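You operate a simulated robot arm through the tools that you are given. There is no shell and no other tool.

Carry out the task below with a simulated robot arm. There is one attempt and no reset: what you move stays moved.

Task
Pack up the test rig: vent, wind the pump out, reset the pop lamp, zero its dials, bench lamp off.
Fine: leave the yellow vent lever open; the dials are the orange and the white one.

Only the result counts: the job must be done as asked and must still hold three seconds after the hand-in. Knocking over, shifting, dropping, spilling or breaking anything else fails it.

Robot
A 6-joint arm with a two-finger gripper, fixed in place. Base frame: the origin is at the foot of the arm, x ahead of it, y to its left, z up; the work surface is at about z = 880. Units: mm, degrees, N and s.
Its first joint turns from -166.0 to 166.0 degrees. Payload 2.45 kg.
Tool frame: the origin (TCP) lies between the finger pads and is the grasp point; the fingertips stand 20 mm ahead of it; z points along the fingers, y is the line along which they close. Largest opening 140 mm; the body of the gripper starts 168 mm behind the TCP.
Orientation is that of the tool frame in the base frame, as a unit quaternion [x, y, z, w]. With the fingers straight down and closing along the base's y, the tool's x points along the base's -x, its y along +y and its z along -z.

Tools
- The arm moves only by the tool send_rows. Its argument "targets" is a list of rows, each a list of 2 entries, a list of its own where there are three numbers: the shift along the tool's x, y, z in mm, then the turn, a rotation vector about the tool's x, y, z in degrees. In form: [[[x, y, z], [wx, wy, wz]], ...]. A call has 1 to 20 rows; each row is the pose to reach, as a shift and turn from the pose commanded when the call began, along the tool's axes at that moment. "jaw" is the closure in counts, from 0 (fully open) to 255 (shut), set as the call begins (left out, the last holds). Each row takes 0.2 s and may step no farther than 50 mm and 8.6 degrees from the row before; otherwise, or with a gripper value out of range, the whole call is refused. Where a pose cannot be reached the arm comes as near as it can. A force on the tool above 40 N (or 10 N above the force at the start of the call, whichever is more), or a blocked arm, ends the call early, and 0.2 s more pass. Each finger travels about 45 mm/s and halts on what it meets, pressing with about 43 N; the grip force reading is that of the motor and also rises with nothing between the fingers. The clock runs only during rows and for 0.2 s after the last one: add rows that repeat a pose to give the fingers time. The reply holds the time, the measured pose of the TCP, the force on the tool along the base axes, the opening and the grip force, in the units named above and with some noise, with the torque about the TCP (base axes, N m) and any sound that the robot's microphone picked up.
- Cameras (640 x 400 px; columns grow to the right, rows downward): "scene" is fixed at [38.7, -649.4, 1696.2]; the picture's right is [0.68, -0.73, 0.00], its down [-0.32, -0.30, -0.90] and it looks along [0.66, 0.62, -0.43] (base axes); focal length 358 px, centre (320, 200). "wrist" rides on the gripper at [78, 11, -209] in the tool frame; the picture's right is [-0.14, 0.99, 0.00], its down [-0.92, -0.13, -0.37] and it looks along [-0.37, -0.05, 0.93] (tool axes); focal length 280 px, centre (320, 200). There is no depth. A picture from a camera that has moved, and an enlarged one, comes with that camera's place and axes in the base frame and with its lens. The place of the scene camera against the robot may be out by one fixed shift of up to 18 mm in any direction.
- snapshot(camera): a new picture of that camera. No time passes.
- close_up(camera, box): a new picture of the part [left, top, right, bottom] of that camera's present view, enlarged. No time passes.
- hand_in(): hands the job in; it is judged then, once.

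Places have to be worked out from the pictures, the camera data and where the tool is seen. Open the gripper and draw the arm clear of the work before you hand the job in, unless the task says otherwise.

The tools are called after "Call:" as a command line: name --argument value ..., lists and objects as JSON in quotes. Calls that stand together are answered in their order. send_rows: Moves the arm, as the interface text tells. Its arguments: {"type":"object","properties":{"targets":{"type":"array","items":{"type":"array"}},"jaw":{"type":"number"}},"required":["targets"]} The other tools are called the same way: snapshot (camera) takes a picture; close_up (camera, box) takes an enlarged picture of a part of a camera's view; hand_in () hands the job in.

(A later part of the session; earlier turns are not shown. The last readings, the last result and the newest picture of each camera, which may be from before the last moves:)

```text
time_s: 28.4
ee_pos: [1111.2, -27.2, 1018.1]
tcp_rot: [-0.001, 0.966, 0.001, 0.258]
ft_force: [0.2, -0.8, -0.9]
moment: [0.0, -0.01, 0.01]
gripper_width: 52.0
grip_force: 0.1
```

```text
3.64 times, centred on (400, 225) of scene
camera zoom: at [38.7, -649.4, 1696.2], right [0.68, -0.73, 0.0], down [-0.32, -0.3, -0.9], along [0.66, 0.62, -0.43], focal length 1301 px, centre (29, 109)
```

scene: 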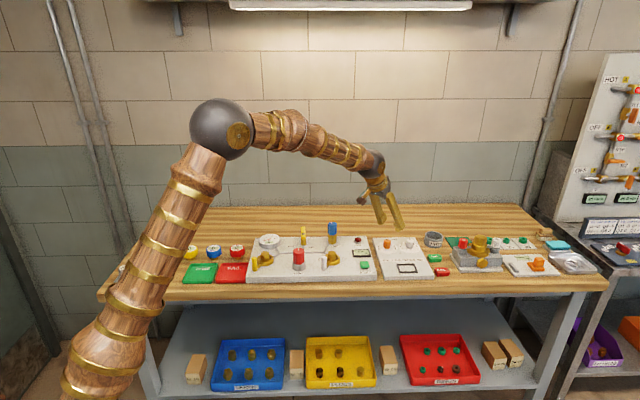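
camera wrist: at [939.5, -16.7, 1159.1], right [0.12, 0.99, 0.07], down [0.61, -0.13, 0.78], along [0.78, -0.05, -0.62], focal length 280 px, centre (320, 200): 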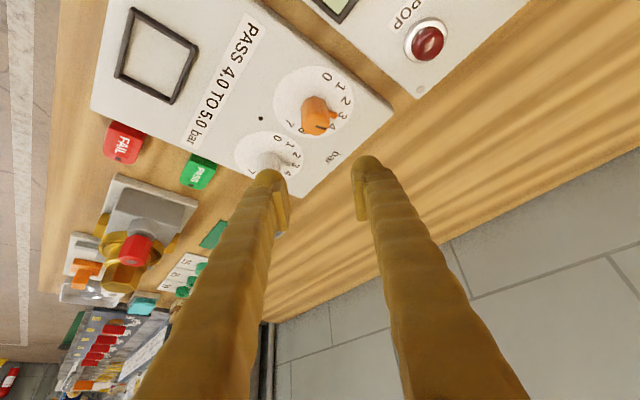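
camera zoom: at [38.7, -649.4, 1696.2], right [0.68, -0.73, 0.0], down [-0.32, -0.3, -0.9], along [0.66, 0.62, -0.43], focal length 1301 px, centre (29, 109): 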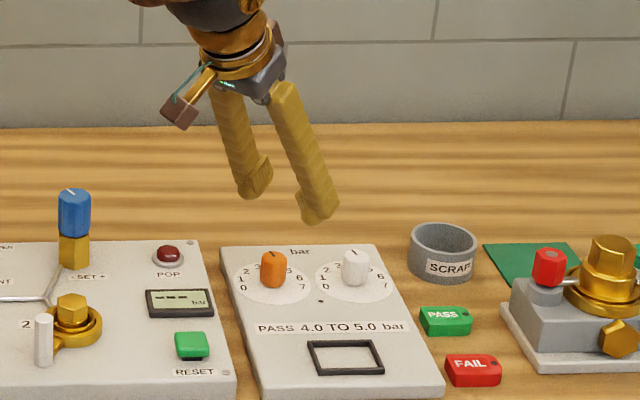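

Both views average to an orange axis of about (1107,-26). I'll go over it at z≈975 with the tool swung 24° clockwise, ready for an anticlockwise stroke.

Call:
send_rows --targets '[[[8, 0.3, 11.7], [4, 0, 6.9]], [[16.5, 0.7, 23.4], [8, 0, 13.9]], [[25, 1, 35.2], [12, 0, 20.8]], [[25, 1, 35.2], [12, 0, 20.8]], [[25, 1, 35.2], [12, 0, 20.8]]]'

Call:
snapshot --camera "wrist"

Call:
close_up --camera "scene" --box '[350, 180, 450, 280]'

```text
time_s: 29.6
ee_pos: [1105.7, -23.4, 972.5]
tcp_rot: [0.201, 0.945, -0.053, 0.252]
ft_force: [0.2, 0.7, -0.3]
moment: [0.01, -0.01, -0.01]
gripper_width: 52.1
grip_force: 0.1
```

```text
taken
camera wrist: at [952.8, 55.5, 1115.4], right [0.51, 0.86, 0.07], down [0.51, -0.37, 0.78], along [0.69, -0.36, -0.62], focal length 280 px, centre (320, 200)
```

wrist: 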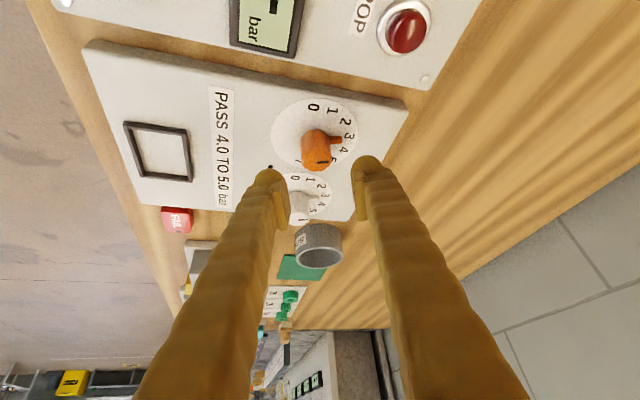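

```text
4.00 times, centred on (400, 230) of scene
camera zoom: at [38.7, -649.4, 1696.2], right [0.68, -0.73, 0.0], down [-0.32, -0.3, -0.9], along [0.66, 0.62, -0.43], focal length 1431 px, centre (0, 80)
```

zoom: 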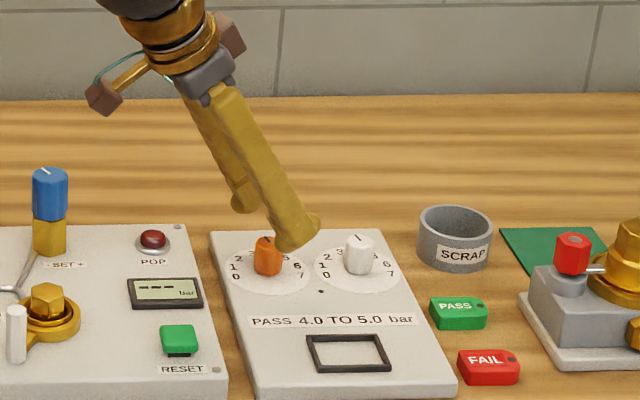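

The knob is centred between the fingers within a millimetre or two. I'll descend vertically onto it and check.

Call:
send_rows --targets '[[[5, -1, 9], [0, 0, 0]], [[10, -1, 18], [0, 0, 0]], [[15.5, -1, 26.8], [0, 0, 0]], [[15.5, -1, 26.8], [0, 0, 0]]]'

Call:
close_up --camera "wrist" --box '[220, 90, 420, 250]'

Call:
close_up --camera "scene" --box '[360, 210, 430, 270]'

```text
time_s: 30.6
ee_pos: [1105.4, -24.2, 941.6]
tcp_rot: [0.201, 0.945, -0.052, 0.252]
ft_force: [0.2, 0.3, -0.2]
moment: [0.02, -0.02, -0.01]
gripper_width: 52.4
grip_force: 0.1
```

```text
2.50 times, centred on (320, 170) of wrist
camera zoom: at [953.0, 54.6, 1083.8], right [0.51, 0.86, 0.07], down [0.51, -0.37, 0.78], along [0.69, -0.36, -0.62], focal length 701 px, centre (320, 275)
```

zoom: 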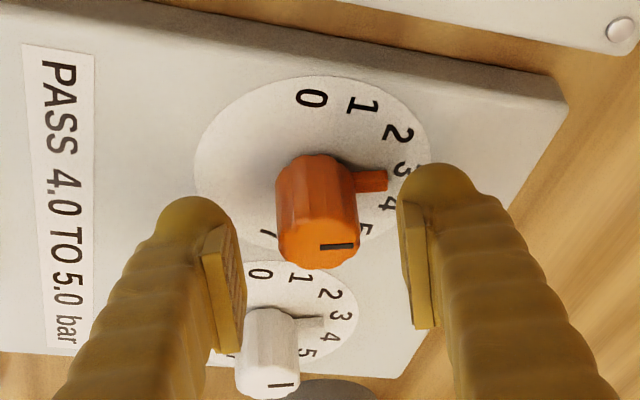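

```text
6.67 times, centred on (395, 240) of scene
camera zoom: at [38.7, -649.4, 1696.2], right [0.68, -0.73, 0.0], down [-0.32, -0.3, -0.9], along [0.66, 0.62, -0.43], focal length 2385 px, centre (-180, -67)
```

zoom: 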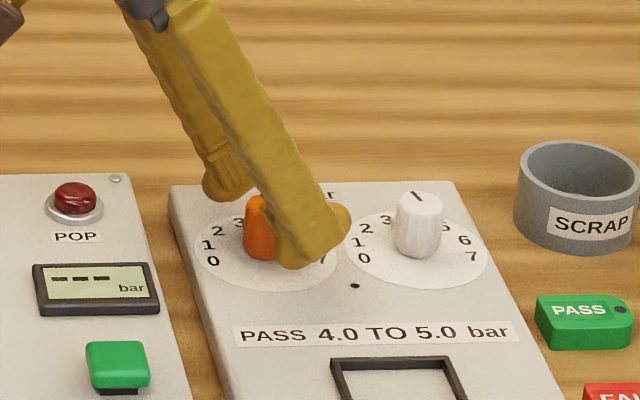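

The knob is centred between the pads, with its top at TCP height. I'll close on it.

Call:
send_rows --targets '[[[0, 0, 0], [0, 0, 0]], [[0, 0, 0], [0, 0, 0]], [[0, 0, 0], [0, 0, 0]], [[0, 0, 0], [0, 0, 0]]]' --jaw 255

Call:
close_up --camera "wrist" --box '[220, 90, 420, 250]'

```text
time_s: 31.6
ee_pos: [1106.1, -25.8, 941.1]
tcp_rot: [0.201, 0.945, -0.053, 0.253]
ft_force: [5.0, 5.6, -3.3]
moment: [0.08, -0.07, 0.03]
gripper_width: 25.6
grip_force: 44.7
```

```text
2.50 times, centred on (320, 170) of wrist
camera zoom: at [953.0, 54.9, 1083.8], right [0.51, 0.86, 0.07], down [0.51, -0.37, 0.78], along [0.69, -0.36, -0.62], focal length 701 px, centre (320, 275)
```

zoom: 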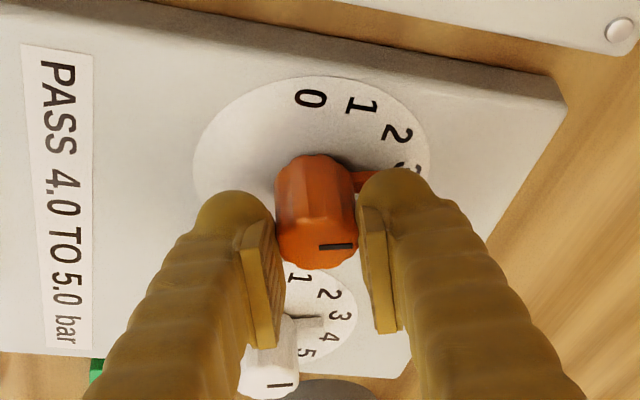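

Gripped at 25.6 mm with little side load. I'll turn 48° anticlockwise about the vertical.

Call:
send_rows --targets '[[[0, 0, 0], [-4, 0, -6.93]], [[0, 0, 0], [-8, 0, -13.86]], [[0, 0, 0], [-12, 0, -20.8]], [[0, 0, 0], [-16, 0, -27.7]], [[0, 0, 0], [-20, 0, -34.6]], [[0, 0, 0], [-24, 0, -41.6]], [[0, 0, 0], [-24, 0, -41.6]]]'

Call:
close_up --camera "wrist" --box '[220, 90, 420, 250]'

Call:
close_up --camera "scene" --box '[360, 210, 430, 270]'

```text
time_s: 33.2
ee_pos: [1105.9, -24.0, 941.5]
tcp_rot: [-0.201, 0.945, 0.055, 0.254]
ft_force: [19.5, 20.9, 18.8]
moment: [0.48, -0.56, 0.01]
gripper_width: 25.6
grip_force: 44.9
```

```text
2.50 times, centred on (320, 170) of wrist
camera zoom: at [943.5, -86.2, 1083.5], right [-0.3, 0.95, 0.07], down [0.61, 0.13, 0.78], along [0.73, 0.27, -0.62], focal length 701 px, centre (320, 275)
```

zoom: 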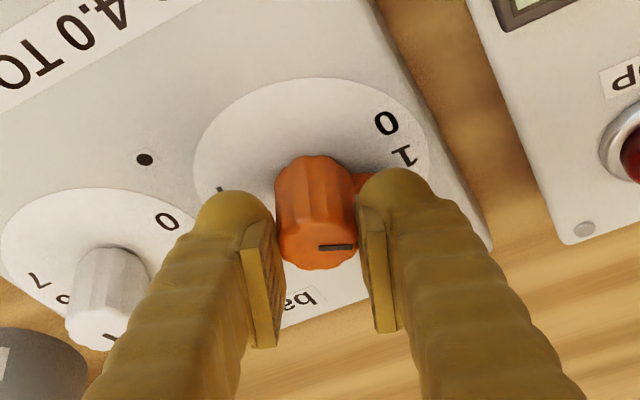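

```text
6.67 times, centred on (395, 240) of scene
camera zoom: at [38.7, -649.4, 1696.2], right [0.68, -0.73, 0.0], down [-0.32, -0.3, -0.9], along [0.66, 0.62, -0.43], focal length 2385 px, centre (-180, -67)
```

zoom: 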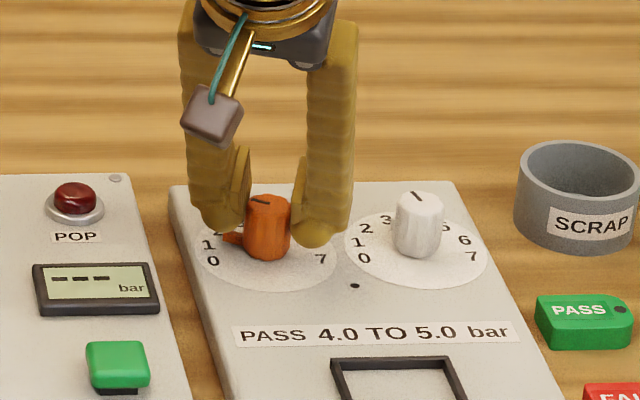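

The orange pointer moved to about 1.5. I'll open, swing the tool back 48° around the knob and regrip for the rest.

Call:
send_rows --targets '[[[-1.1, 0.5, 0.7], [0, 0, 0]], [[-1.1, 0.5, 0.7], [0, 0, 0]], [[-1.1, 0.5, 0.7], [0, 0, 0]], [[-1.1, 0.5, 0.7], [0, 0, 0]], [[-1.1, 0.5, 0.7], [4, 0, 6.93]], [[-1.1, 0.5, 0.7], [8, 0, 13.86]], [[-1.1, 0.5, 0.7], [12, 0, 20.8]], [[-1.1, 0.5, 0.7], [16, 0, 27.7]], [[-1.1, 0.5, 0.7], [20, 0, 34.6]], [[-1.1, 0.5, 0.7], [24, 0, 41.6]], [[-1.1, 0.5, 0.7], [24, 0, 41.6]]]' --jaw 160

Call:
close_up --camera "wrist" --box '[220, 90, 420, 250]'

```text
time_s: 35.6
ee_pos: [1106.2, -24.1, 940.7]
tcp_rot: [0.202, 0.945, -0.054, 0.252]
ft_force: [0.7, -0.2, 0.5]
moment: [-0.01, 0.02, -0.01]
gripper_width: 52.1
grip_force: 0.1
```

```text
2.50 times, centred on (320, 170) of wrist
camera zoom: at [953.7, 54.8, 1083.0], right [0.51, 0.86, 0.07], down [0.51, -0.37, 0.78], along [0.69, -0.36, -0.62], focal length 701 px, centre (320, 275)
```

zoom: 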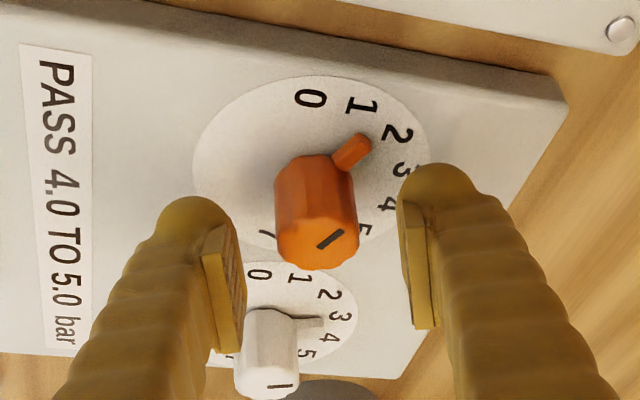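

The pointer is now near 1.7. I'll regrip and turn another 44°, then check the remainder.

Call:
send_rows --targets '[[[0, 0, 0], [0, 0, 0]], [[0, 0, 0], [0, 0, 0]], [[0, 0, 0], [0, 0, 0]], [[0, 0, 0], [0, 0, 0]]]' --jaw 255

Call:
send_rows --targets '[[[0, 0, 0], [-4, 0, -6.93]], [[0, 0, 0], [-8, 0, -13.86]], [[0, 0, 0], [-12, 0, -20.8]], [[0, 0, 0], [-16, 0, -27.7]], [[0, 0, 0], [-20, 0, -34.6]], [[0, 0, 0], [-22, 0, -38.1]], [[0, 0, 0], [-22, 0, -38.1]]]'

Call:
close_up --camera "wrist" --box '[220, 90, 420, 250]'

Call:
close_up --camera "scene" --box '[360, 210, 430, 270]'

```text
time_s: 36.6
ee_pos: [1106.2, -25.1, 941.0]
tcp_rot: [0.201, 0.945, -0.053, 0.253]
ft_force: [2.5, 2.1, -1.1]
moment: [0.01, -0.07, 0.01]
gripper_width: 26.0
grip_force: 44.6
```

```text
time_s: 38.2
ee_pos: [1107.1, -25.4, 941.0]
tcp_rot: [-0.168, 0.951, 0.045, 0.255]
ft_force: [30.7, -7.5, -4.6]
moment: [0.0, -0.62, -0.15]
gripper_width: 25.7
grip_force: 45.2
```

```text
2.50 times, centred on (320, 170) of wrist
camera zoom: at [940.8, -74.0, 1082.9], right [-0.23, 0.97, 0.07], down [0.62, 0.09, 0.78], along [0.75, 0.22, -0.62], focal length 701 px, centre (320, 275)
```

zoom: 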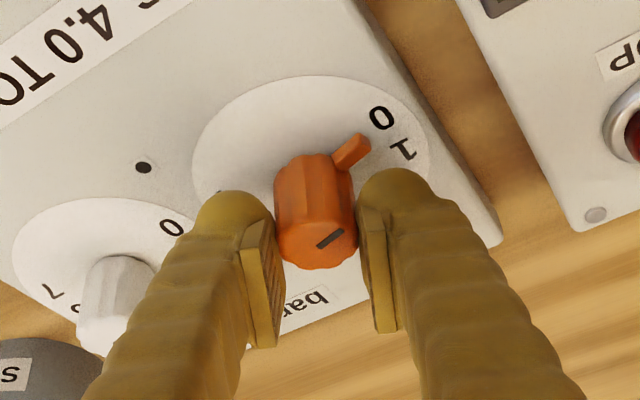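

```text
6.67 times, centred on (395, 240) of scene
camera zoom: at [38.7, -649.4, 1696.2], right [0.68, -0.73, 0.0], down [-0.32, -0.3, -0.9], along [0.66, 0.62, -0.43], focal length 2385 px, centre (-180, -67)
```

zoom: 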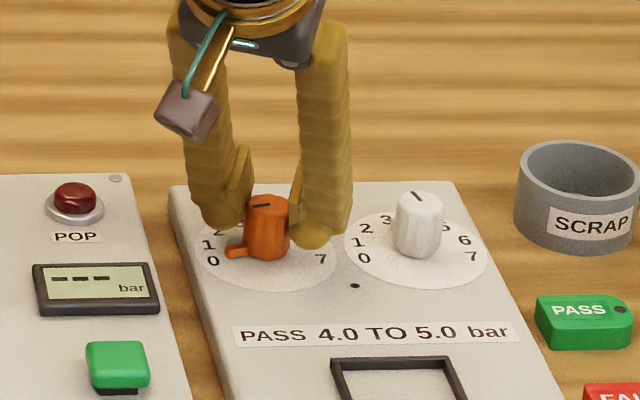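

Pointer now about 0.4. I'll continue in small steps, shifting slightly toward the load, and watch for a stop.

Call:
send_rows --targets '[[[-1.1, -0.9, 0.6], [0, 0, 0]], [[-1.1, -0.9, 0.6], [-2, 0, -3.46]], [[-1.1, -0.9, 0.6], [-4, 0, -6.93]], [[-1.1, -0.9, 0.6], [-6, 0, -10.4]], [[-1.1, -0.9, 0.6], [-6, 0, -10.4]]]'

Call:
close_up --camera "wrist" --box '[220, 90, 420, 250]'

Call:
close_up --camera "scene" --box '[370, 220, 420, 260]'

```text
time_s: 39.4
ee_pos: [1108.4, -23.4, 940.3]
tcp_rot: [-0.267, 0.929, 0.073, 0.248]
ft_force: [-1.6, 16.8, 9.8]
moment: [0.31, -0.06, -0.31]
gripper_width: 25.9
grip_force: 44.7
```

```text
2.50 times, centred on (320, 170) of wrist
camera zoom: at [956.5, -106.8, 1082.9], right [-0.43, 0.9, 0.07], down [0.59, 0.22, 0.78], along [0.69, 0.37, -0.62], focal length 701 px, centre (320, 275)
```

zoom: 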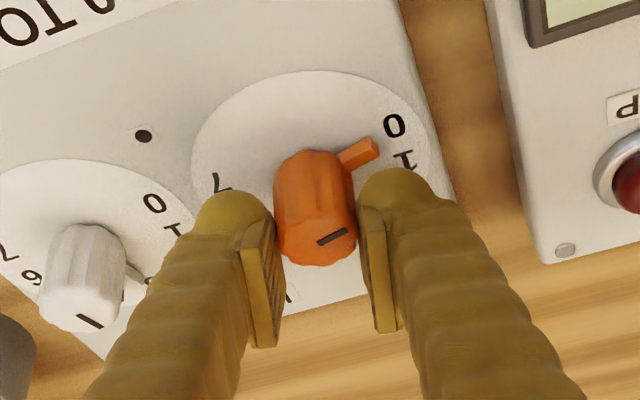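

```text
10.00 times, centred on (395, 240) of scene
camera zoom: at [38.7, -649.4, 1696.2], right [0.68, -0.73, 0.0], down [-0.32, -0.3, -0.9], along [0.66, 0.62, -0.43], focal length 3578 px, centre (-430, -200)
```

zoom: 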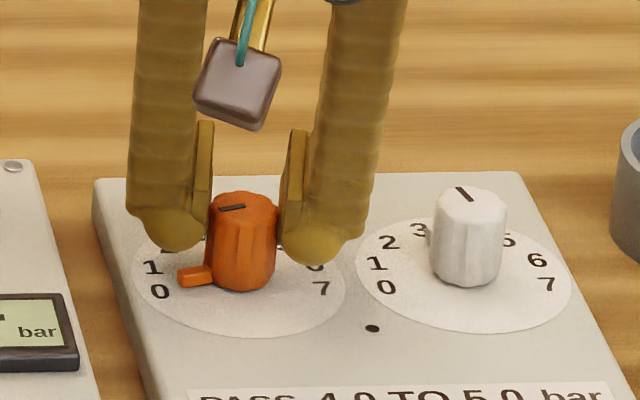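

A torque reaction has built up and, allowing for the tab's height, it points at 0. I'll open, back off upward and inspect unobstructed.

Call:
send_rows --targets '[[[0, 0, 0], [0, 0, 0]], [[0, 0, 0], [0, 0, 0]], [[0, 0, 0], [0, 0, 0]], [[0, 0, 0], [0, 0, 0]], [[-12.5, 0, -21.6], [0, 0, 0]], [[-25, 0, -43.3], [0, 0, 0]], [[-40, 0, -69.3], [0, 0, 0]], [[-40, 0, -69.3], [0, 0, 0]]]' --jaw 160

Call:
snapshot --camera "wrist"

Call:
close_up --camera "wrist" --box '[240, 60, 380, 170]'

Call:
close_up --camera "scene" --box '[370, 220, 420, 260]'

```text
time_s: 41.2
ee_pos: [1109.3, -26.5, 1020.6]
tcp_rot: [-0.266, 0.929, 0.073, 0.248]
ft_force: [-0.3, -0.2, 1.3]
moment: [0.0, 0.03, 0.01]
gripper_width: 52.0
grip_force: 0.1
```

```text
taken
camera wrist: at [957.6, -108.5, 1162.8], right [-0.42, 0.9, 0.07], down [0.59, 0.22, 0.78], along [0.69, 0.37, -0.62], focal length 280 px, centre (320, 200)
```

wrist: 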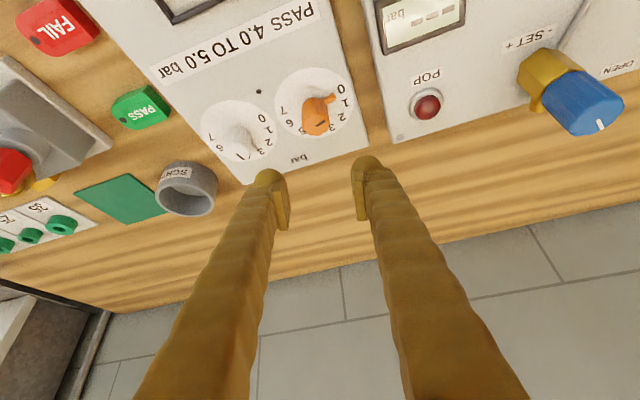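

```text
3.64 times, centred on (310, 115) of wrist
camera zoom: at [957.6, -108.5, 1162.8], right [-0.42, 0.9, 0.07], down [0.59, 0.22, 0.78], along [0.69, 0.37, -0.62], focal length 1020 px, centre (356, 509)
```

zoom: 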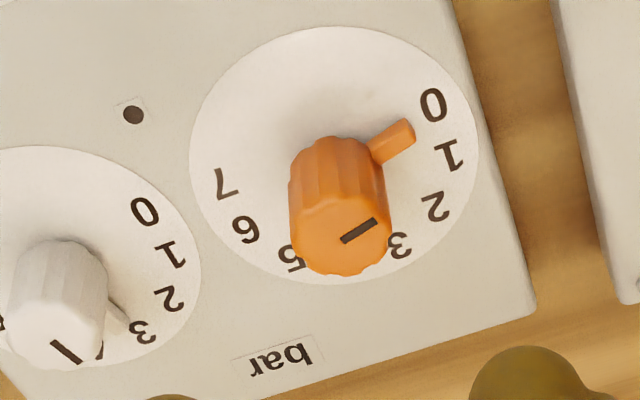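

```text
10.00 times, centred on (395, 240) of scene
camera zoom: at [38.7, -649.4, 1696.2], right [0.68, -0.73, 0.0], down [-0.32, -0.3, -0.9], along [0.66, 0.62, -0.43], focal length 3578 px, centre (-430, -200)
```

zoom: 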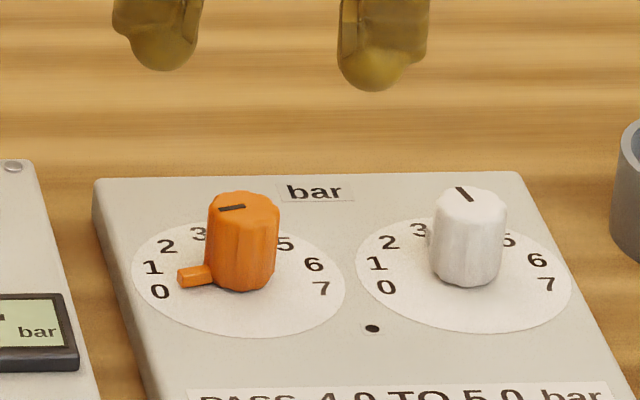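

The orange tab lines up with 0. Now the white dial, about (1170,-89.5): I'll move to hover over it with the tool swung 24° clockwise.

Call:
send_rows --targets '[[[-1.5, -12.6, 2.5], [4, 0, 6.93]], [[-3, -25.1, 5.1], [8, 0, 13.86]], [[-4.6, -37.7, 7.6], [12, 0, 20.8]], [[-6.1, -50.3, 10.2], [16, 0, 27.7]], [[-7.6, -62.9, 12.7], [20, 0, 34.6]], [[-9.2, -75.4, 15.3], [24, 0, 41.6]], [[-10.7, -88, 17.8], [28, 0, 48.5]], [[-10.7, -88, 17.8], [28, 0, 48.5]], [[-10.7, -88, 17.8], [28, 0, 48.5]]]'

Call:
snapshot --camera "wrist"

Call:
close_up --camera "wrist" --box '[240, 60, 400, 190]'

Call:
snapshot --camera "scene"

```text
time_s: 43.2
ee_pos: [1169.0, -89.8, 1011.8]
tcp_rot: [0.201, 0.945, -0.053, 0.253]
ft_force: [0.4, 0.7, 0.3]
moment: [-0.01, 0.0, 0.0]
gripper_width: 52.2
grip_force: 0.1
```

```text
taken
camera wrist: at [1016.3, -11.4, 1153.0], right [0.51, 0.86, 0.07], down [0.51, -0.37, 0.78], along [0.69, -0.36, -0.62], focal length 280 px, centre (320, 200)
```

wrist: 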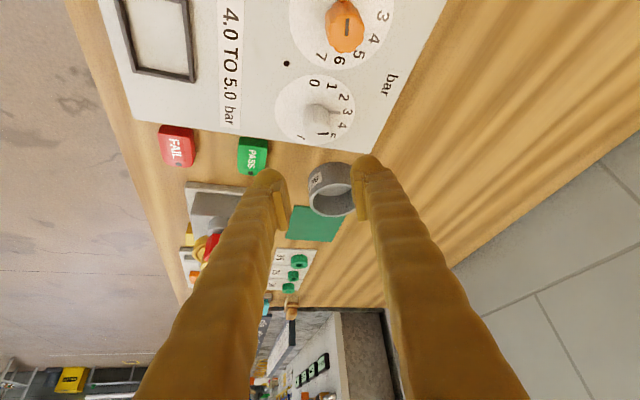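

```text
3.08 times, centred on (320, 125) of wrist
camera zoom: at [1016.3, -11.4, 1153.0], right [0.51, 0.86, 0.07], down [0.51, -0.37, 0.78], along [0.69, -0.36, -0.62], focal length 863 px, centre (320, 431)
```

zoom: 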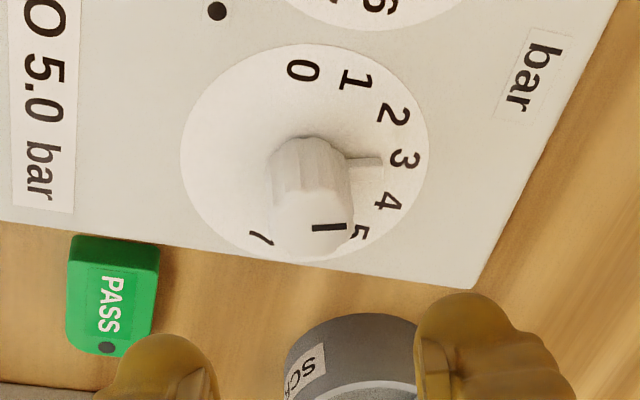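

```text
taken
```

scene: 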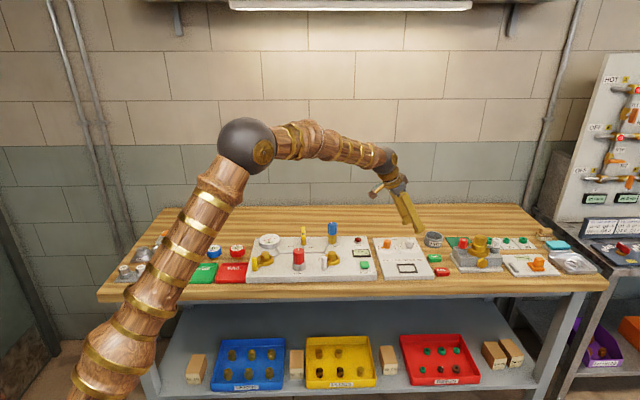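

The white knob's axis works out to (1170.5,-89) and reach is fine; the scrap cup is well clear. I'll descend over it.

Call:
send_rows --targets '[[[9, 1, 15.5], [0, 0, 0]], [[18, 1, 31], [0, 0, 0]], [[27, 1, 46.5], [0, 0, 0]], [[34.7, 1, 61.9], [0, 0, 0]], [[34.7, 1, 61.9], [0, 0, 0]]]'

Call:
close_up --camera "wrist" --box '[220, 90, 420, 250]'

Call:
close_up --camera "scene" --box '[370, 210, 450, 270]'

```text
time_s: 44.4
ee_pos: [1172.6, -86.8, 941.5]
tcp_rot: [0.2, 0.945, -0.053, 0.253]
ft_force: [-0.6, -0.2, 0.2]
moment: [-0.02, 0.01, -0.01]
gripper_width: 52.3
grip_force: 0.0
```

```text
2.50 times, centred on (320, 170) of wrist
camera zoom: at [1018.5, -8.2, 1082.9], right [0.51, 0.86, 0.07], down [0.51, -0.37, 0.78], along [0.69, -0.36, -0.62], focal length 701 px, centre (320, 275)
```

zoom: 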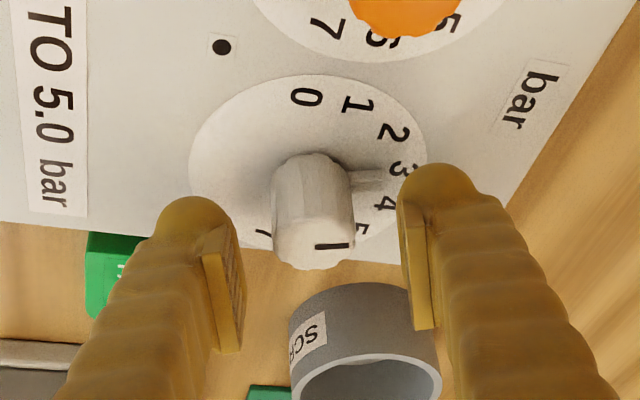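

```text
6.67 times, centred on (410, 240) of scene
camera zoom: at [38.7, -649.4, 1696.2], right [0.68, -0.73, 0.0], down [-0.32, -0.3, -0.9], along [0.66, 0.62, -0.43], focal length 2385 px, centre (-280, -67)
```

zoom: 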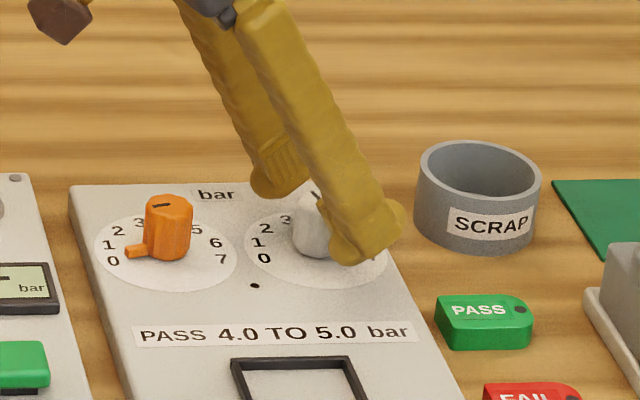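

The knob sits about 2 mm off-centre; I'll correct by that and close on it.

Call:
send_rows --targets '[[[1.7, -2.2, -1], [0, 0, 0]], [[1.7, -2.2, -1], [0, 0, 0]]]'

Call:
send_rows --targets '[[[0, 0, 0], [0, 0, 0]], [[0, 0, 0], [0, 0, 0]], [[0, 0, 0], [0, 0, 0]], [[0, 0, 0], [0, 0, 0]]]' --jaw 255

Call:
close_up --camera "wrist" --box '[220, 90, 420, 250]'

```text
time_s: 45.0
ee_pos: [1168.9, -90.3, 940.8]
tcp_rot: [0.2, 0.945, -0.053, 0.253]
ft_force: [0.7, 0.1, -0.5]
moment: [0.0, 0.01, -0.01]
gripper_width: 52.3
grip_force: 0.1
```

```text
time_s: 46.0
ee_pos: [1169.7, -88.3, 940.7]
tcp_rot: [0.2, 0.945, -0.052, 0.252]
ft_force: [13.9, 23.5, -3.1]
moment: [0.31, -0.12, 0.01]
gripper_width: 26.0
grip_force: 45.0
```

```text
2.50 times, centred on (320, 170) of wrist
camera zoom: at [1017.1, -9.3, 1083.1], right [0.51, 0.86, 0.07], down [0.51, -0.37, 0.78], along [0.69, -0.36, -0.62], focal length 701 px, centre (320, 275)
```

zoom: 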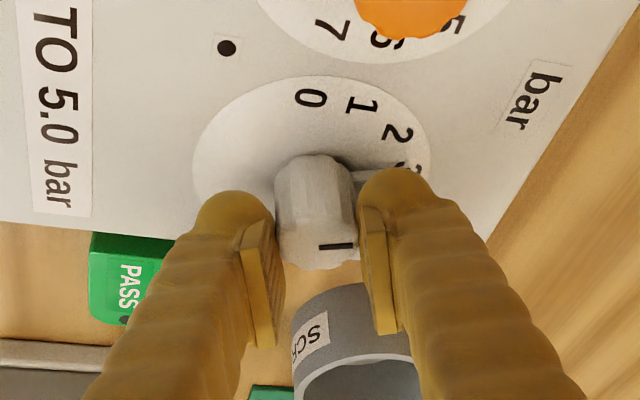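

Gripped, with ~27 N side load meaning I over-corrected by a millimetre or so. I'll relieve that and turn 48° anticlockwise.

Call:
send_rows --targets '[[[0, 1.3, 0], [0, 0, 0]], [[0, 1.3, 0], [-4, 0, -6.93]], [[0, 1.3, 0], [-8, 0, -13.86]], [[0, 1.3, 0], [-12, 0, -20.8]], [[0, 1.3, 0], [-16, 0, -27.7]], [[0, 1.3, 0], [-20, 0, -34.6]], [[0, 1.3, 0], [-24, 0, -41.6]], [[0, 1.3, 0], [-24, 0, -41.6]]]'

Call:
close_up --camera "wrist" --box '[220, 90, 420, 250]'

Call:
close_up --camera "scene" --box '[370, 210, 450, 270]'

```text
time_s: 46.8
ee_pos: [1169.5, -89.6, 941.4]
tcp_rot: [0.07, 0.964, -0.017, 0.258]
ft_force: [3.6, 3.9, -2.1]
moment: [0.04, -0.15, -0.05]
gripper_width: 25.7
grip_force: 45.2
stopped in row 4: the force on the tool passed its limit at 43 N (the readings are from after the stop); the commanded pose is now the measured one
```

```text
2.50 times, centred on (320, 170) of wrist
camera zoom: at [1001.3, -53.3, 1083.0], right [0.26, 0.96, 0.07], down [0.59, -0.22, 0.78], along [0.76, -0.16, -0.62], focal length 701 px, centre (320, 275)
```

zoom: 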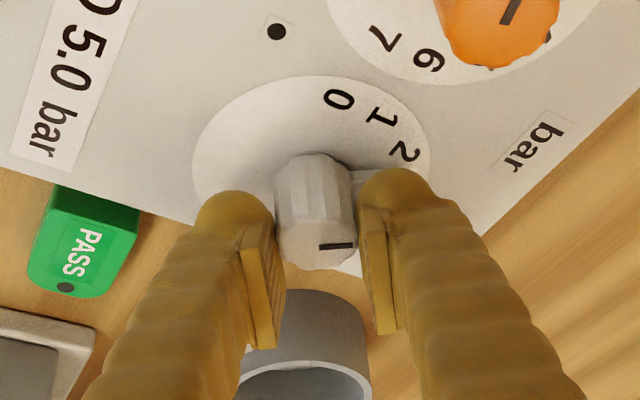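

```text
6.67 times, centred on (410, 240) of scene
camera zoom: at [38.7, -649.4, 1696.2], right [0.68, -0.73, 0.0], down [-0.32, -0.3, -0.9], along [0.66, 0.62, -0.43], focal length 2385 px, centre (-280, -67)
```

zoom: 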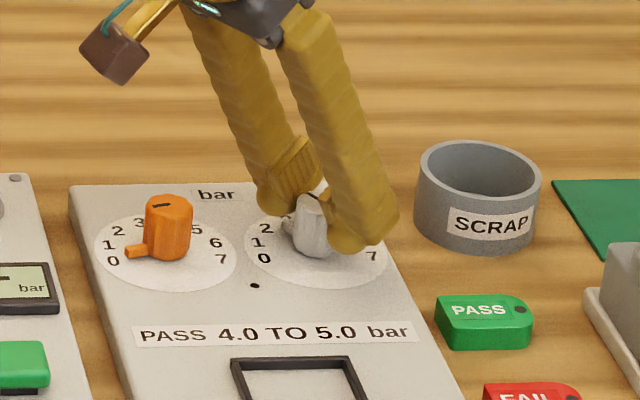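

It paused from side load after 16°, and that's now released. I'll go on in shorter turns.

Call:
send_rows --targets '[[[0, 0, 0], [-2, 0, -3.46]], [[0, 0, 0], [-4, 0, -6.93]], [[0, 0, 0], [-6, 0, -10.4]], [[0, 0, 0], [-8, 0, -13.86]]]'

```text
time_s: 47.8
ee_pos: [1169.3, -88.4, 941.0]
tcp_rot: [-0.065, 0.964, 0.019, 0.258]
ft_force: [6.1, 2.0, -4.4]
moment: [-0.06, 0.14, -0.02]
gripper_width: 25.9
grip_force: 45.2
```

Low loads now. Another 20° of turn.

Call:
send_rows --targets '[[[0, 0, 0], [-2, 0, -3.46]], [[0, 0, 0], [-4, 0, -6.93]], [[0, 0, 0], [-6, 0, -10.4]], [[0, 0, 0], [-8, 0, -13.86]], [[0, 0, 0], [-10, 0, -17.3]]]'

Call:
close_up --camera "wrist" --box '[220, 90, 420, 250]'

```text
time_s: 49.0
ee_pos: [1170.2, -88.8, 940.9]
tcp_rot: [-0.23, 0.938, 0.063, 0.251]
ft_force: [-1.8, 19.1, 6.5]
moment: [0.17, 0.12, 0.03]
gripper_width: 25.8
grip_force: 44.9
```

```text
2.50 times, centred on (320, 170) of wrist
camera zoom: at [1012.7, -159.5, 1082.8], right [-0.36, 0.93, 0.07], down [0.6, 0.17, 0.78], along [0.71, 0.32, -0.62], focal length 701 px, centre (320, 275)
```

zoom: 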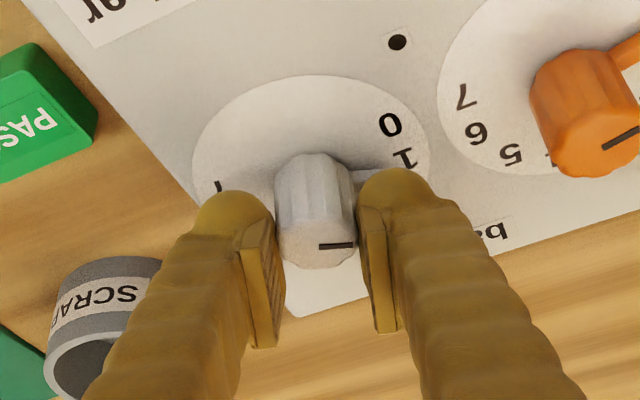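

Turned about 52° so far; the pointer should be near 1.5. I'll open, swing back and regrip.

Call:
send_rows --targets '[[[-0.4, 0.9, 0.2], [0, 0, 0]], [[-0.4, 0.9, 0.2], [0, 0, 0]], [[-0.4, 0.9, 0.2], [0, 0, 0]], [[-0.4, 0.9, 0.2], [0, 0, 0]], [[-0.4, 0.9, 0.2], [3.71, 0, 6.43]], [[-0.4, 0.9, 0.2], [7.43, 0, 12.86]], [[-0.4, 0.9, 0.2], [11.14, 0, 19.3]], [[-0.4, 0.9, 0.2], [14.86, 0, 25.7]], [[-0.4, 0.9, 0.2], [18.57, 0, 32.2]], [[-0.4, 0.9, 0.2], [22.3, 0, 38.6]], [[-0.4, 0.9, 0.2], [26, 0, 45]], [[-0.4, 0.9, 0.2], [26, 0, 45]]]' --jaw 160

Call:
close_up --camera "wrist" --box '[220, 90, 420, 250]'

```text
time_s: 51.6
ee_pos: [1171.4, -88.6, 939.6]
tcp_rot: [0.204, 0.944, -0.054, 0.252]
ft_force: [-0.5, 0.5, 0.7]
moment: [0.02, 0.0, 0.01]
gripper_width: 52.5
grip_force: 0.1
```

```text
2.50 times, centred on (320, 170) of wrist
camera zoom: at [1018.0, -7.5, 1082.7], right [0.52, 0.85, 0.07], down [0.51, -0.37, 0.78], along [0.69, -0.37, -0.62], focal length 701 px, centre (320, 275)
```

zoom: 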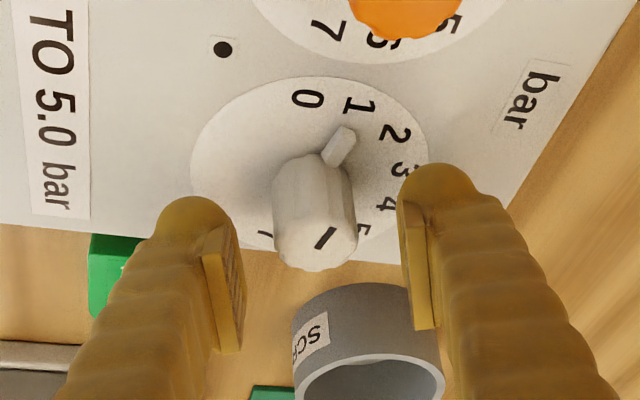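

White pointer is now a bit above 1. I'll centre slightly, regrip and turn about 32°.

Call:
send_rows --targets '[[[0, -0.7, 0], [0, 0, 0]], [[0, -0.7, 0], [0, 0, 0]], [[0, -0.7, 0], [0, 0, 0]], [[0, -0.7, 0], [0, 0, 0]]]' --jaw 255

Call:
send_rows --targets '[[[0, 0, 0], [-2, 0, -3.46]], [[0, 0, 0], [-4, 0, -6.93]], [[0, 0, 0], [-6, 0, -10.4]], [[0, 0, 0], [-8, 0, -13.86]]]'

Call:
send_rows --targets '[[[0, 0, 0], [-2, 0, -3.46]], [[0, 0, 0], [-4, 0, -6.93]], [[0, 0, 0], [-6, 0, -10.4]], [[0, 0, 0], [-8, 0, -13.86]]]'

Call:
close_up --camera "wrist" --box '[220, 90, 420, 250]'

Call:
close_up --camera "scene" --box '[370, 220, 430, 270]'

```text
time_s: 52.6
ee_pos: [1169.9, -88.8, 940.9]
tcp_rot: [0.204, 0.944, -0.054, 0.252]
ft_force: [4.3, 5.9, -0.8]
moment: [0.07, -0.04, 0.01]
gripper_width: 25.8
grip_force: 44.5
```

```text
time_s: 53.6
ee_pos: [1170.1, -88.6, 941.2]
tcp_rot: [0.07, 0.964, -0.018, 0.257]
ft_force: [0.9, 0.1, 1.3]
moment: [0.1, 0.09, 0.01]
gripper_width: 25.8
grip_force: 45.2
```

```text
time_s: 54.6
ee_pos: [1169.8, -88.6, 941.2]
tcp_rot: [-0.065, 0.964, 0.019, 0.257]
ft_force: [-1.2, -4.7, -1.2]
moment: [-0.06, 0.11, -0.39]
gripper_width: 25.6
grip_force: 45.7
```

```text
2.50 times, centred on (320, 170) of wrist
camera zoom: at [998.1, -101.3, 1083.1], right [-0.01, 1.0, 0.07], down [0.63, -0.05, 0.78], along [0.78, 0.06, -0.62], focal length 701 px, centre (320, 275)
```

zoom: 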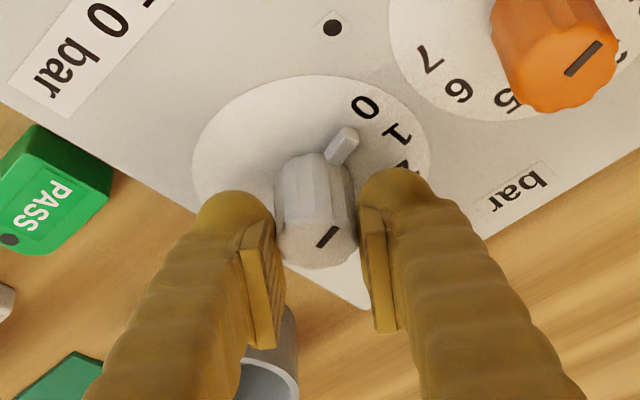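

```text
8.00 times, centred on (400, 245) of scene
camera zoom: at [38.7, -649.4, 1696.2], right [0.68, -0.73, 0.0], down [-0.32, -0.3, -0.9], along [0.66, 0.62, -0.43], focal length 2862 px, centre (-320, -160)
```

zoom: 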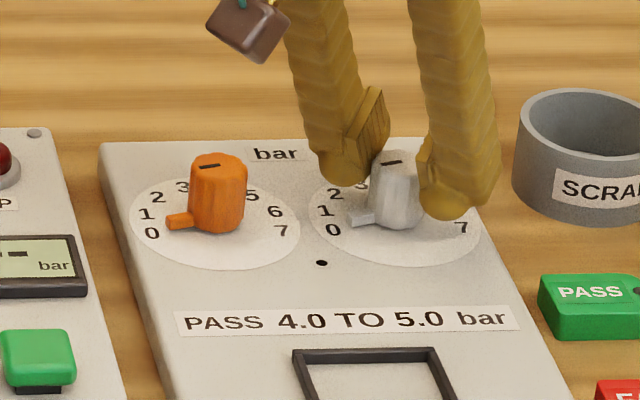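

Torque −0.39 shows the stop, and the white mark is parallel to the orange one at zero. I'll press 4° more to be sure it's home, then release and rise.

Call:
send_rows --targets '[[[0, 0, 0], [-1, 0, -1.73]], [[0, 0, 0], [-2, 0, -3.46]], [[0, 0, 0], [-2, 0, -3.46]]]'

Call:
send_rows --targets '[[[0, 0, 0], [0, 0, 0]], [[0, 0, 0], [0, 0, 0]], [[0, 0, 0], [0, 0, 0]], [[0, 0, 0], [0, 0, 0]], [[-12.5, 0, -21.6], [0, 0, 0]], [[-25, 0, -43.3], [0, 0, 0]], [[-45, 0, -77.9], [0, 0, 0]], [[-45, 0, -77.9], [0, 0, 0]]]' --jaw 160

Call:
close_up --camera "wrist" --box '[240, 40, 400, 170]'

Call:
close_up --camera "scene" --box '[370, 220, 430, 270]'

Call:
snapshot --camera "scene"

```text
time_s: 55.4
ee_pos: [1169.9, -88.0, 941.8]
tcp_rot: [-0.099, 0.961, 0.028, 0.257]
ft_force: [4.6, -4.3, -10.4]
moment: [-0.01, -0.19, -0.21]
gripper_width: 25.7
grip_force: 44.8
```

```text
time_s: 57.2
ee_pos: [1170.8, -89.8, 1028.9]
tcp_rot: [-0.098, 0.961, 0.028, 0.258]
ft_force: [-0.3, -0.5, -0.7]
moment: [0.01, 0.03, 0.02]
gripper_width: 52.2
grip_force: 0.0
```

```text
3.08 times, centred on (320, 105) of wrist
camera zoom: at [999.3, -114.1, 1171.0], right [-0.08, 0.99, 0.07], down [0.63, 0.0, 0.78], along [0.77, 0.11, -0.62], focal length 863 px, centre (320, 492)
```

zoom: 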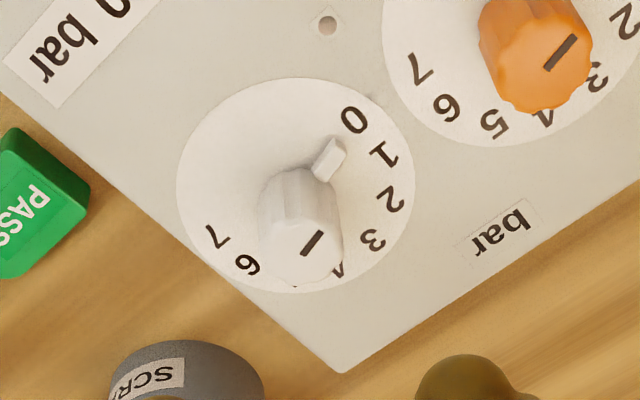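

```text
8.00 times, centred on (400, 245) of scene
camera zoom: at [38.7, -649.4, 1696.2], right [0.68, -0.73, 0.0], down [-0.32, -0.3, -0.9], along [0.66, 0.62, -0.43], focal length 2862 px, centre (-320, -160)
```

zoom: 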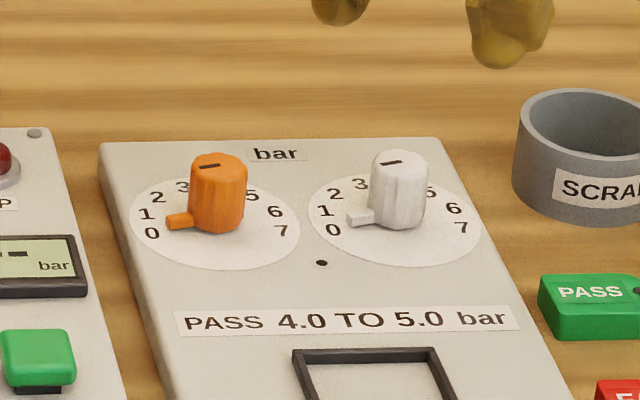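

```text
taken
```

scene: 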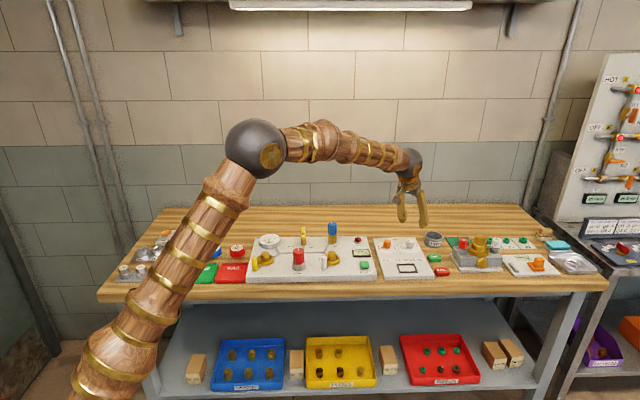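

Both dials now point at 0 with matching marks. Next the bench lamp switch near (551,695) at the bench's left end: first I'll retract upward and level the tool.

Call:
send_rows --targets '[[[23.9, 20.5, -28.8], [0, 4.3, 0]], [[47.9, 40.9, -57.6], [0, 8.6, 0]], [[71.8, 61.4, -86.4], [0, 12.9, 0]], [[95.7, 81.9, -115.3], [0, 17.2, 0]], [[119.6, 102.4, -144.1], [0, 21.5, 0]], [[143.6, 122.8, -172.9], [0, 25.8, 0]], [[167.5, 143.3, -201.7], [0, 30, 0]], [[167.5, 143.3, -201.7], [0, 30, 0]]]' --jaw 255

Call:
send_rows --targets '[[[17.4, 43.7, 0], [0, 0, -2.1]], [[34.7, 87.5, 0], [0, 0, -4.2]], [[52.1, 131.2, 0], [0, 0, -6.2]], [[69.5, 174.9, 0], [0, 0, -8.3]], [[86.8, 218.7, 0], [0, 0, -10.4]], [[104.2, 262.4, 0], [0, 0, -12.5]], [[121.6, 306.1, 0], [0, 0, -14.5]], [[139, 349.9, 0], [0, 0, -16.6]], [[156.3, 393.6, 0], [0, 0, -18.7]], [[173.7, 437.3, 0], [0, 0, -20.8]], [[191.1, 481, 0], [0, 0, -22.8]], [[208.4, 524.8, 0], [0, 0, -24.9]], [[225.8, 568.5, 0], [0, 0, -27]], [[243.2, 612.2, 0], [0, 0, -29.1]], [[260.5, 656, 0], [0, 0, -31.1]], [[277.9, 699.7, 0], [0, 0, -33.2]], [[277.9, 699.7, 0], [0, 0, -33.2]]]'

Call:
snapshot --camera "wrist"

Call:
snapshot --camera "scene"

```text
time_s: 59.0
ee_pos: [897.7, 2.9, 1120.3]
tcp_rot: [-0.101, 0.995, 0.0, -0.001]
ft_force: [0.8, -0.4, -0.1]
moment: [0.0, 0.06, -0.01]
gripper_width: 0.1
grip_force: 29.2
```

```text
time_s: 62.6
ee_pos: [489.5, 632.0, 1122.7]
tcp_rot: [-0.381, 0.924, 0.001, 0.0]
ft_force: [0.2, 0.3, 0.2]
moment: [0.01, -0.02, -0.01]
gripper_width: 0.0
grip_force: 29.4
```

```text
taken
camera wrist: at [426.0, 584.4, 1331.9], right [-0.6, 0.8, 0.0], down [0.74, 0.56, 0.37], along [0.29, 0.22, -0.93], focal length 280 px, centre (320, 200)
```

wrist: 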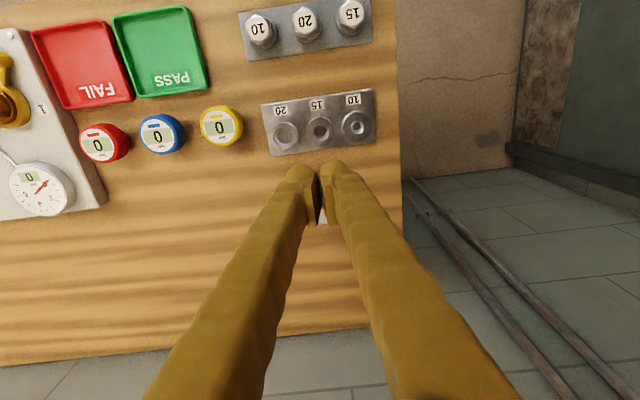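

```text
taken
```

scene: 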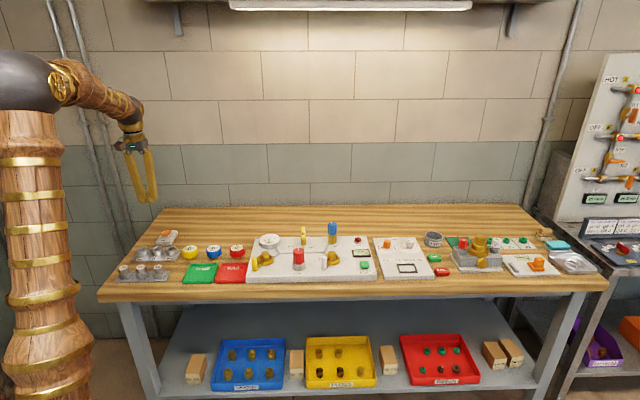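

The fingers hide the switch; I'll slide 90 mm toward +u for a clear look.

Call:
send_rows --targets '[[[0, -45, 0], [0, 0, 0]], [[0, -90, 0], [0, 0, 0]], [[0, -90, 0], [0, 0, 0]]]'

Call:
snapshot --camera "wrist"

Call:
close_up --camera "wrist" --box '[370, 130, 470, 230]'

Call:
close_up --camera "scene" --box '[140, 220, 200, 260]'

```text
time_s: 63.4
ee_pos: [551.6, 566.9, 1124.7]
tcp_rot: [-0.382, 0.924, 0.001, 0.0]
ft_force: [-0.3, -0.2, -0.6]
moment: [-0.01, 0.03, -0.01]
gripper_width: 0.2
grip_force: 28.9
```

```text
taken
camera wrist: at [489.2, 519.0, 1333.9], right [-0.6, 0.8, 0.0], down [0.74, 0.56, 0.37], along [0.29, 0.22, -0.93], focal length 280 px, centre (320, 200)
```

wrist: 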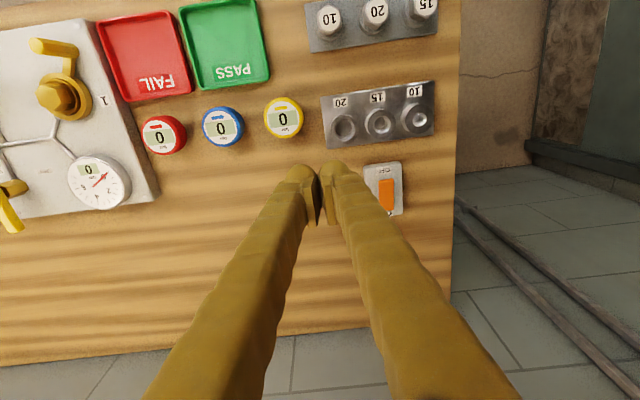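

```text
4.00 times, centred on (420, 180) of wrist
camera zoom: at [489.2, 519.0, 1333.9], right [-0.6, 0.8, 0.0], down [0.74, 0.56, 0.37], along [0.29, 0.22, -0.93], focal length 1122 px, centre (-80, 280)
```

zoom: 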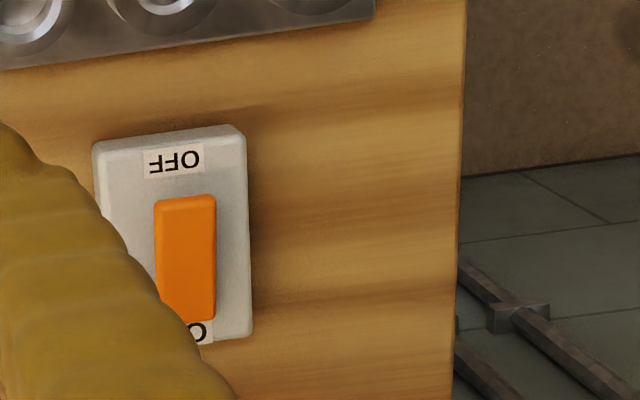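

```text
10.00 times, centred on (170, 240) of scene
camera zoom: at [38.7, -649.4, 1696.2], right [0.68, -0.73, 0.0], down [-0.32, -0.3, -0.9], along [0.66, 0.62, -0.43], focal length 3578 px, centre (1820, -200)
```

zoom: 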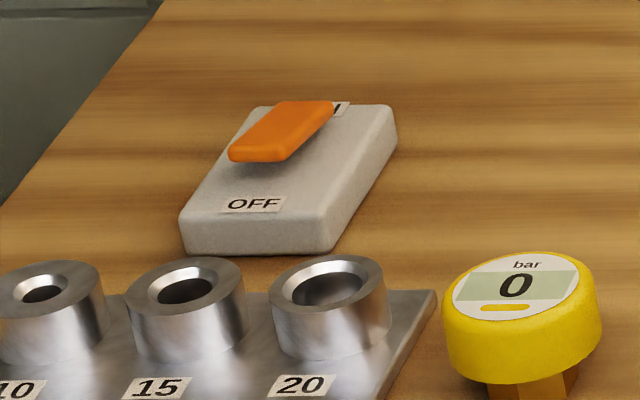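

The rocker's OFF (bench-front) end is raised and the ON end is down, so the lamp is on. OFF end is near (539,687), z≈915; I'll move above it.

Call:
send_rows --targets '[[[-19.5, 23.4, 31], [0, 0, 0]], [[-38.9, 46.8, 62], [0, 0, 0]], [[-58.4, 70.1, 94], [0, 0, 0]], [[-77.8, 93.5, 125], [0, 0, 0]], [[-77.8, 93.5, 155], [0, 0, 0]], [[-77.8, 93.5, 155], [0, 0, 0]]]'

Call:
close_up --camera "wrist" --box '[220, 100, 420, 240]'

Call:
close_up --camera "scene" --box '[130, 190, 210, 260]'

```text
time_s: 64.8
ee_pos: [538.7, 691.2, 968.2]
tcp_rot: [-0.382, 0.924, 0.002, 0.0]
ft_force: [0.2, -0.5, -0.3]
moment: [-0.04, -0.02, 0.01]
gripper_width: 0.0
grip_force: 29.4
```

```text
2.86 times, centred on (320, 170) of wrist
camera zoom: at [475.6, 642.1, 1176.8], right [-0.6, 0.8, 0.0], down [0.74, 0.56, 0.37], along [0.29, 0.22, -0.93], focal length 801 px, centre (320, 286)
```

zoom: 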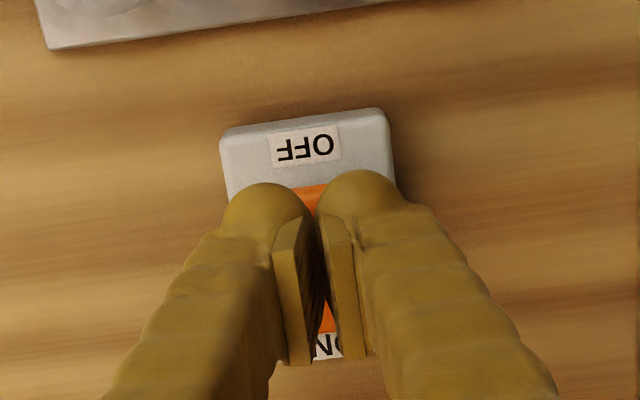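

```text
5.71 times, centred on (170, 225) of scene
camera zoom: at [38.7, -649.4, 1696.2], right [0.68, -0.73, 0.0], down [-0.32, -0.3, -0.9], along [0.66, 0.62, -0.43], focal length 2045 px, centre (1177, 57)
```

zoom: 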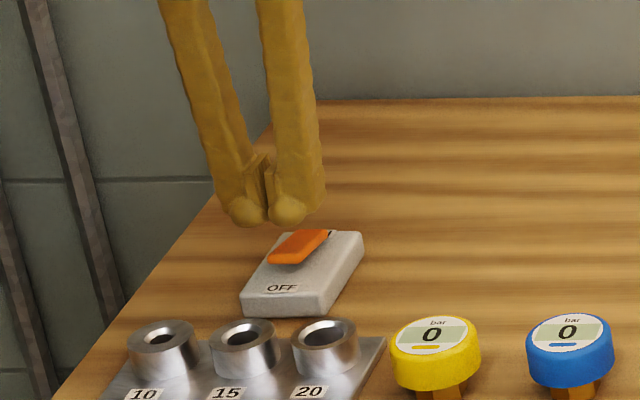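

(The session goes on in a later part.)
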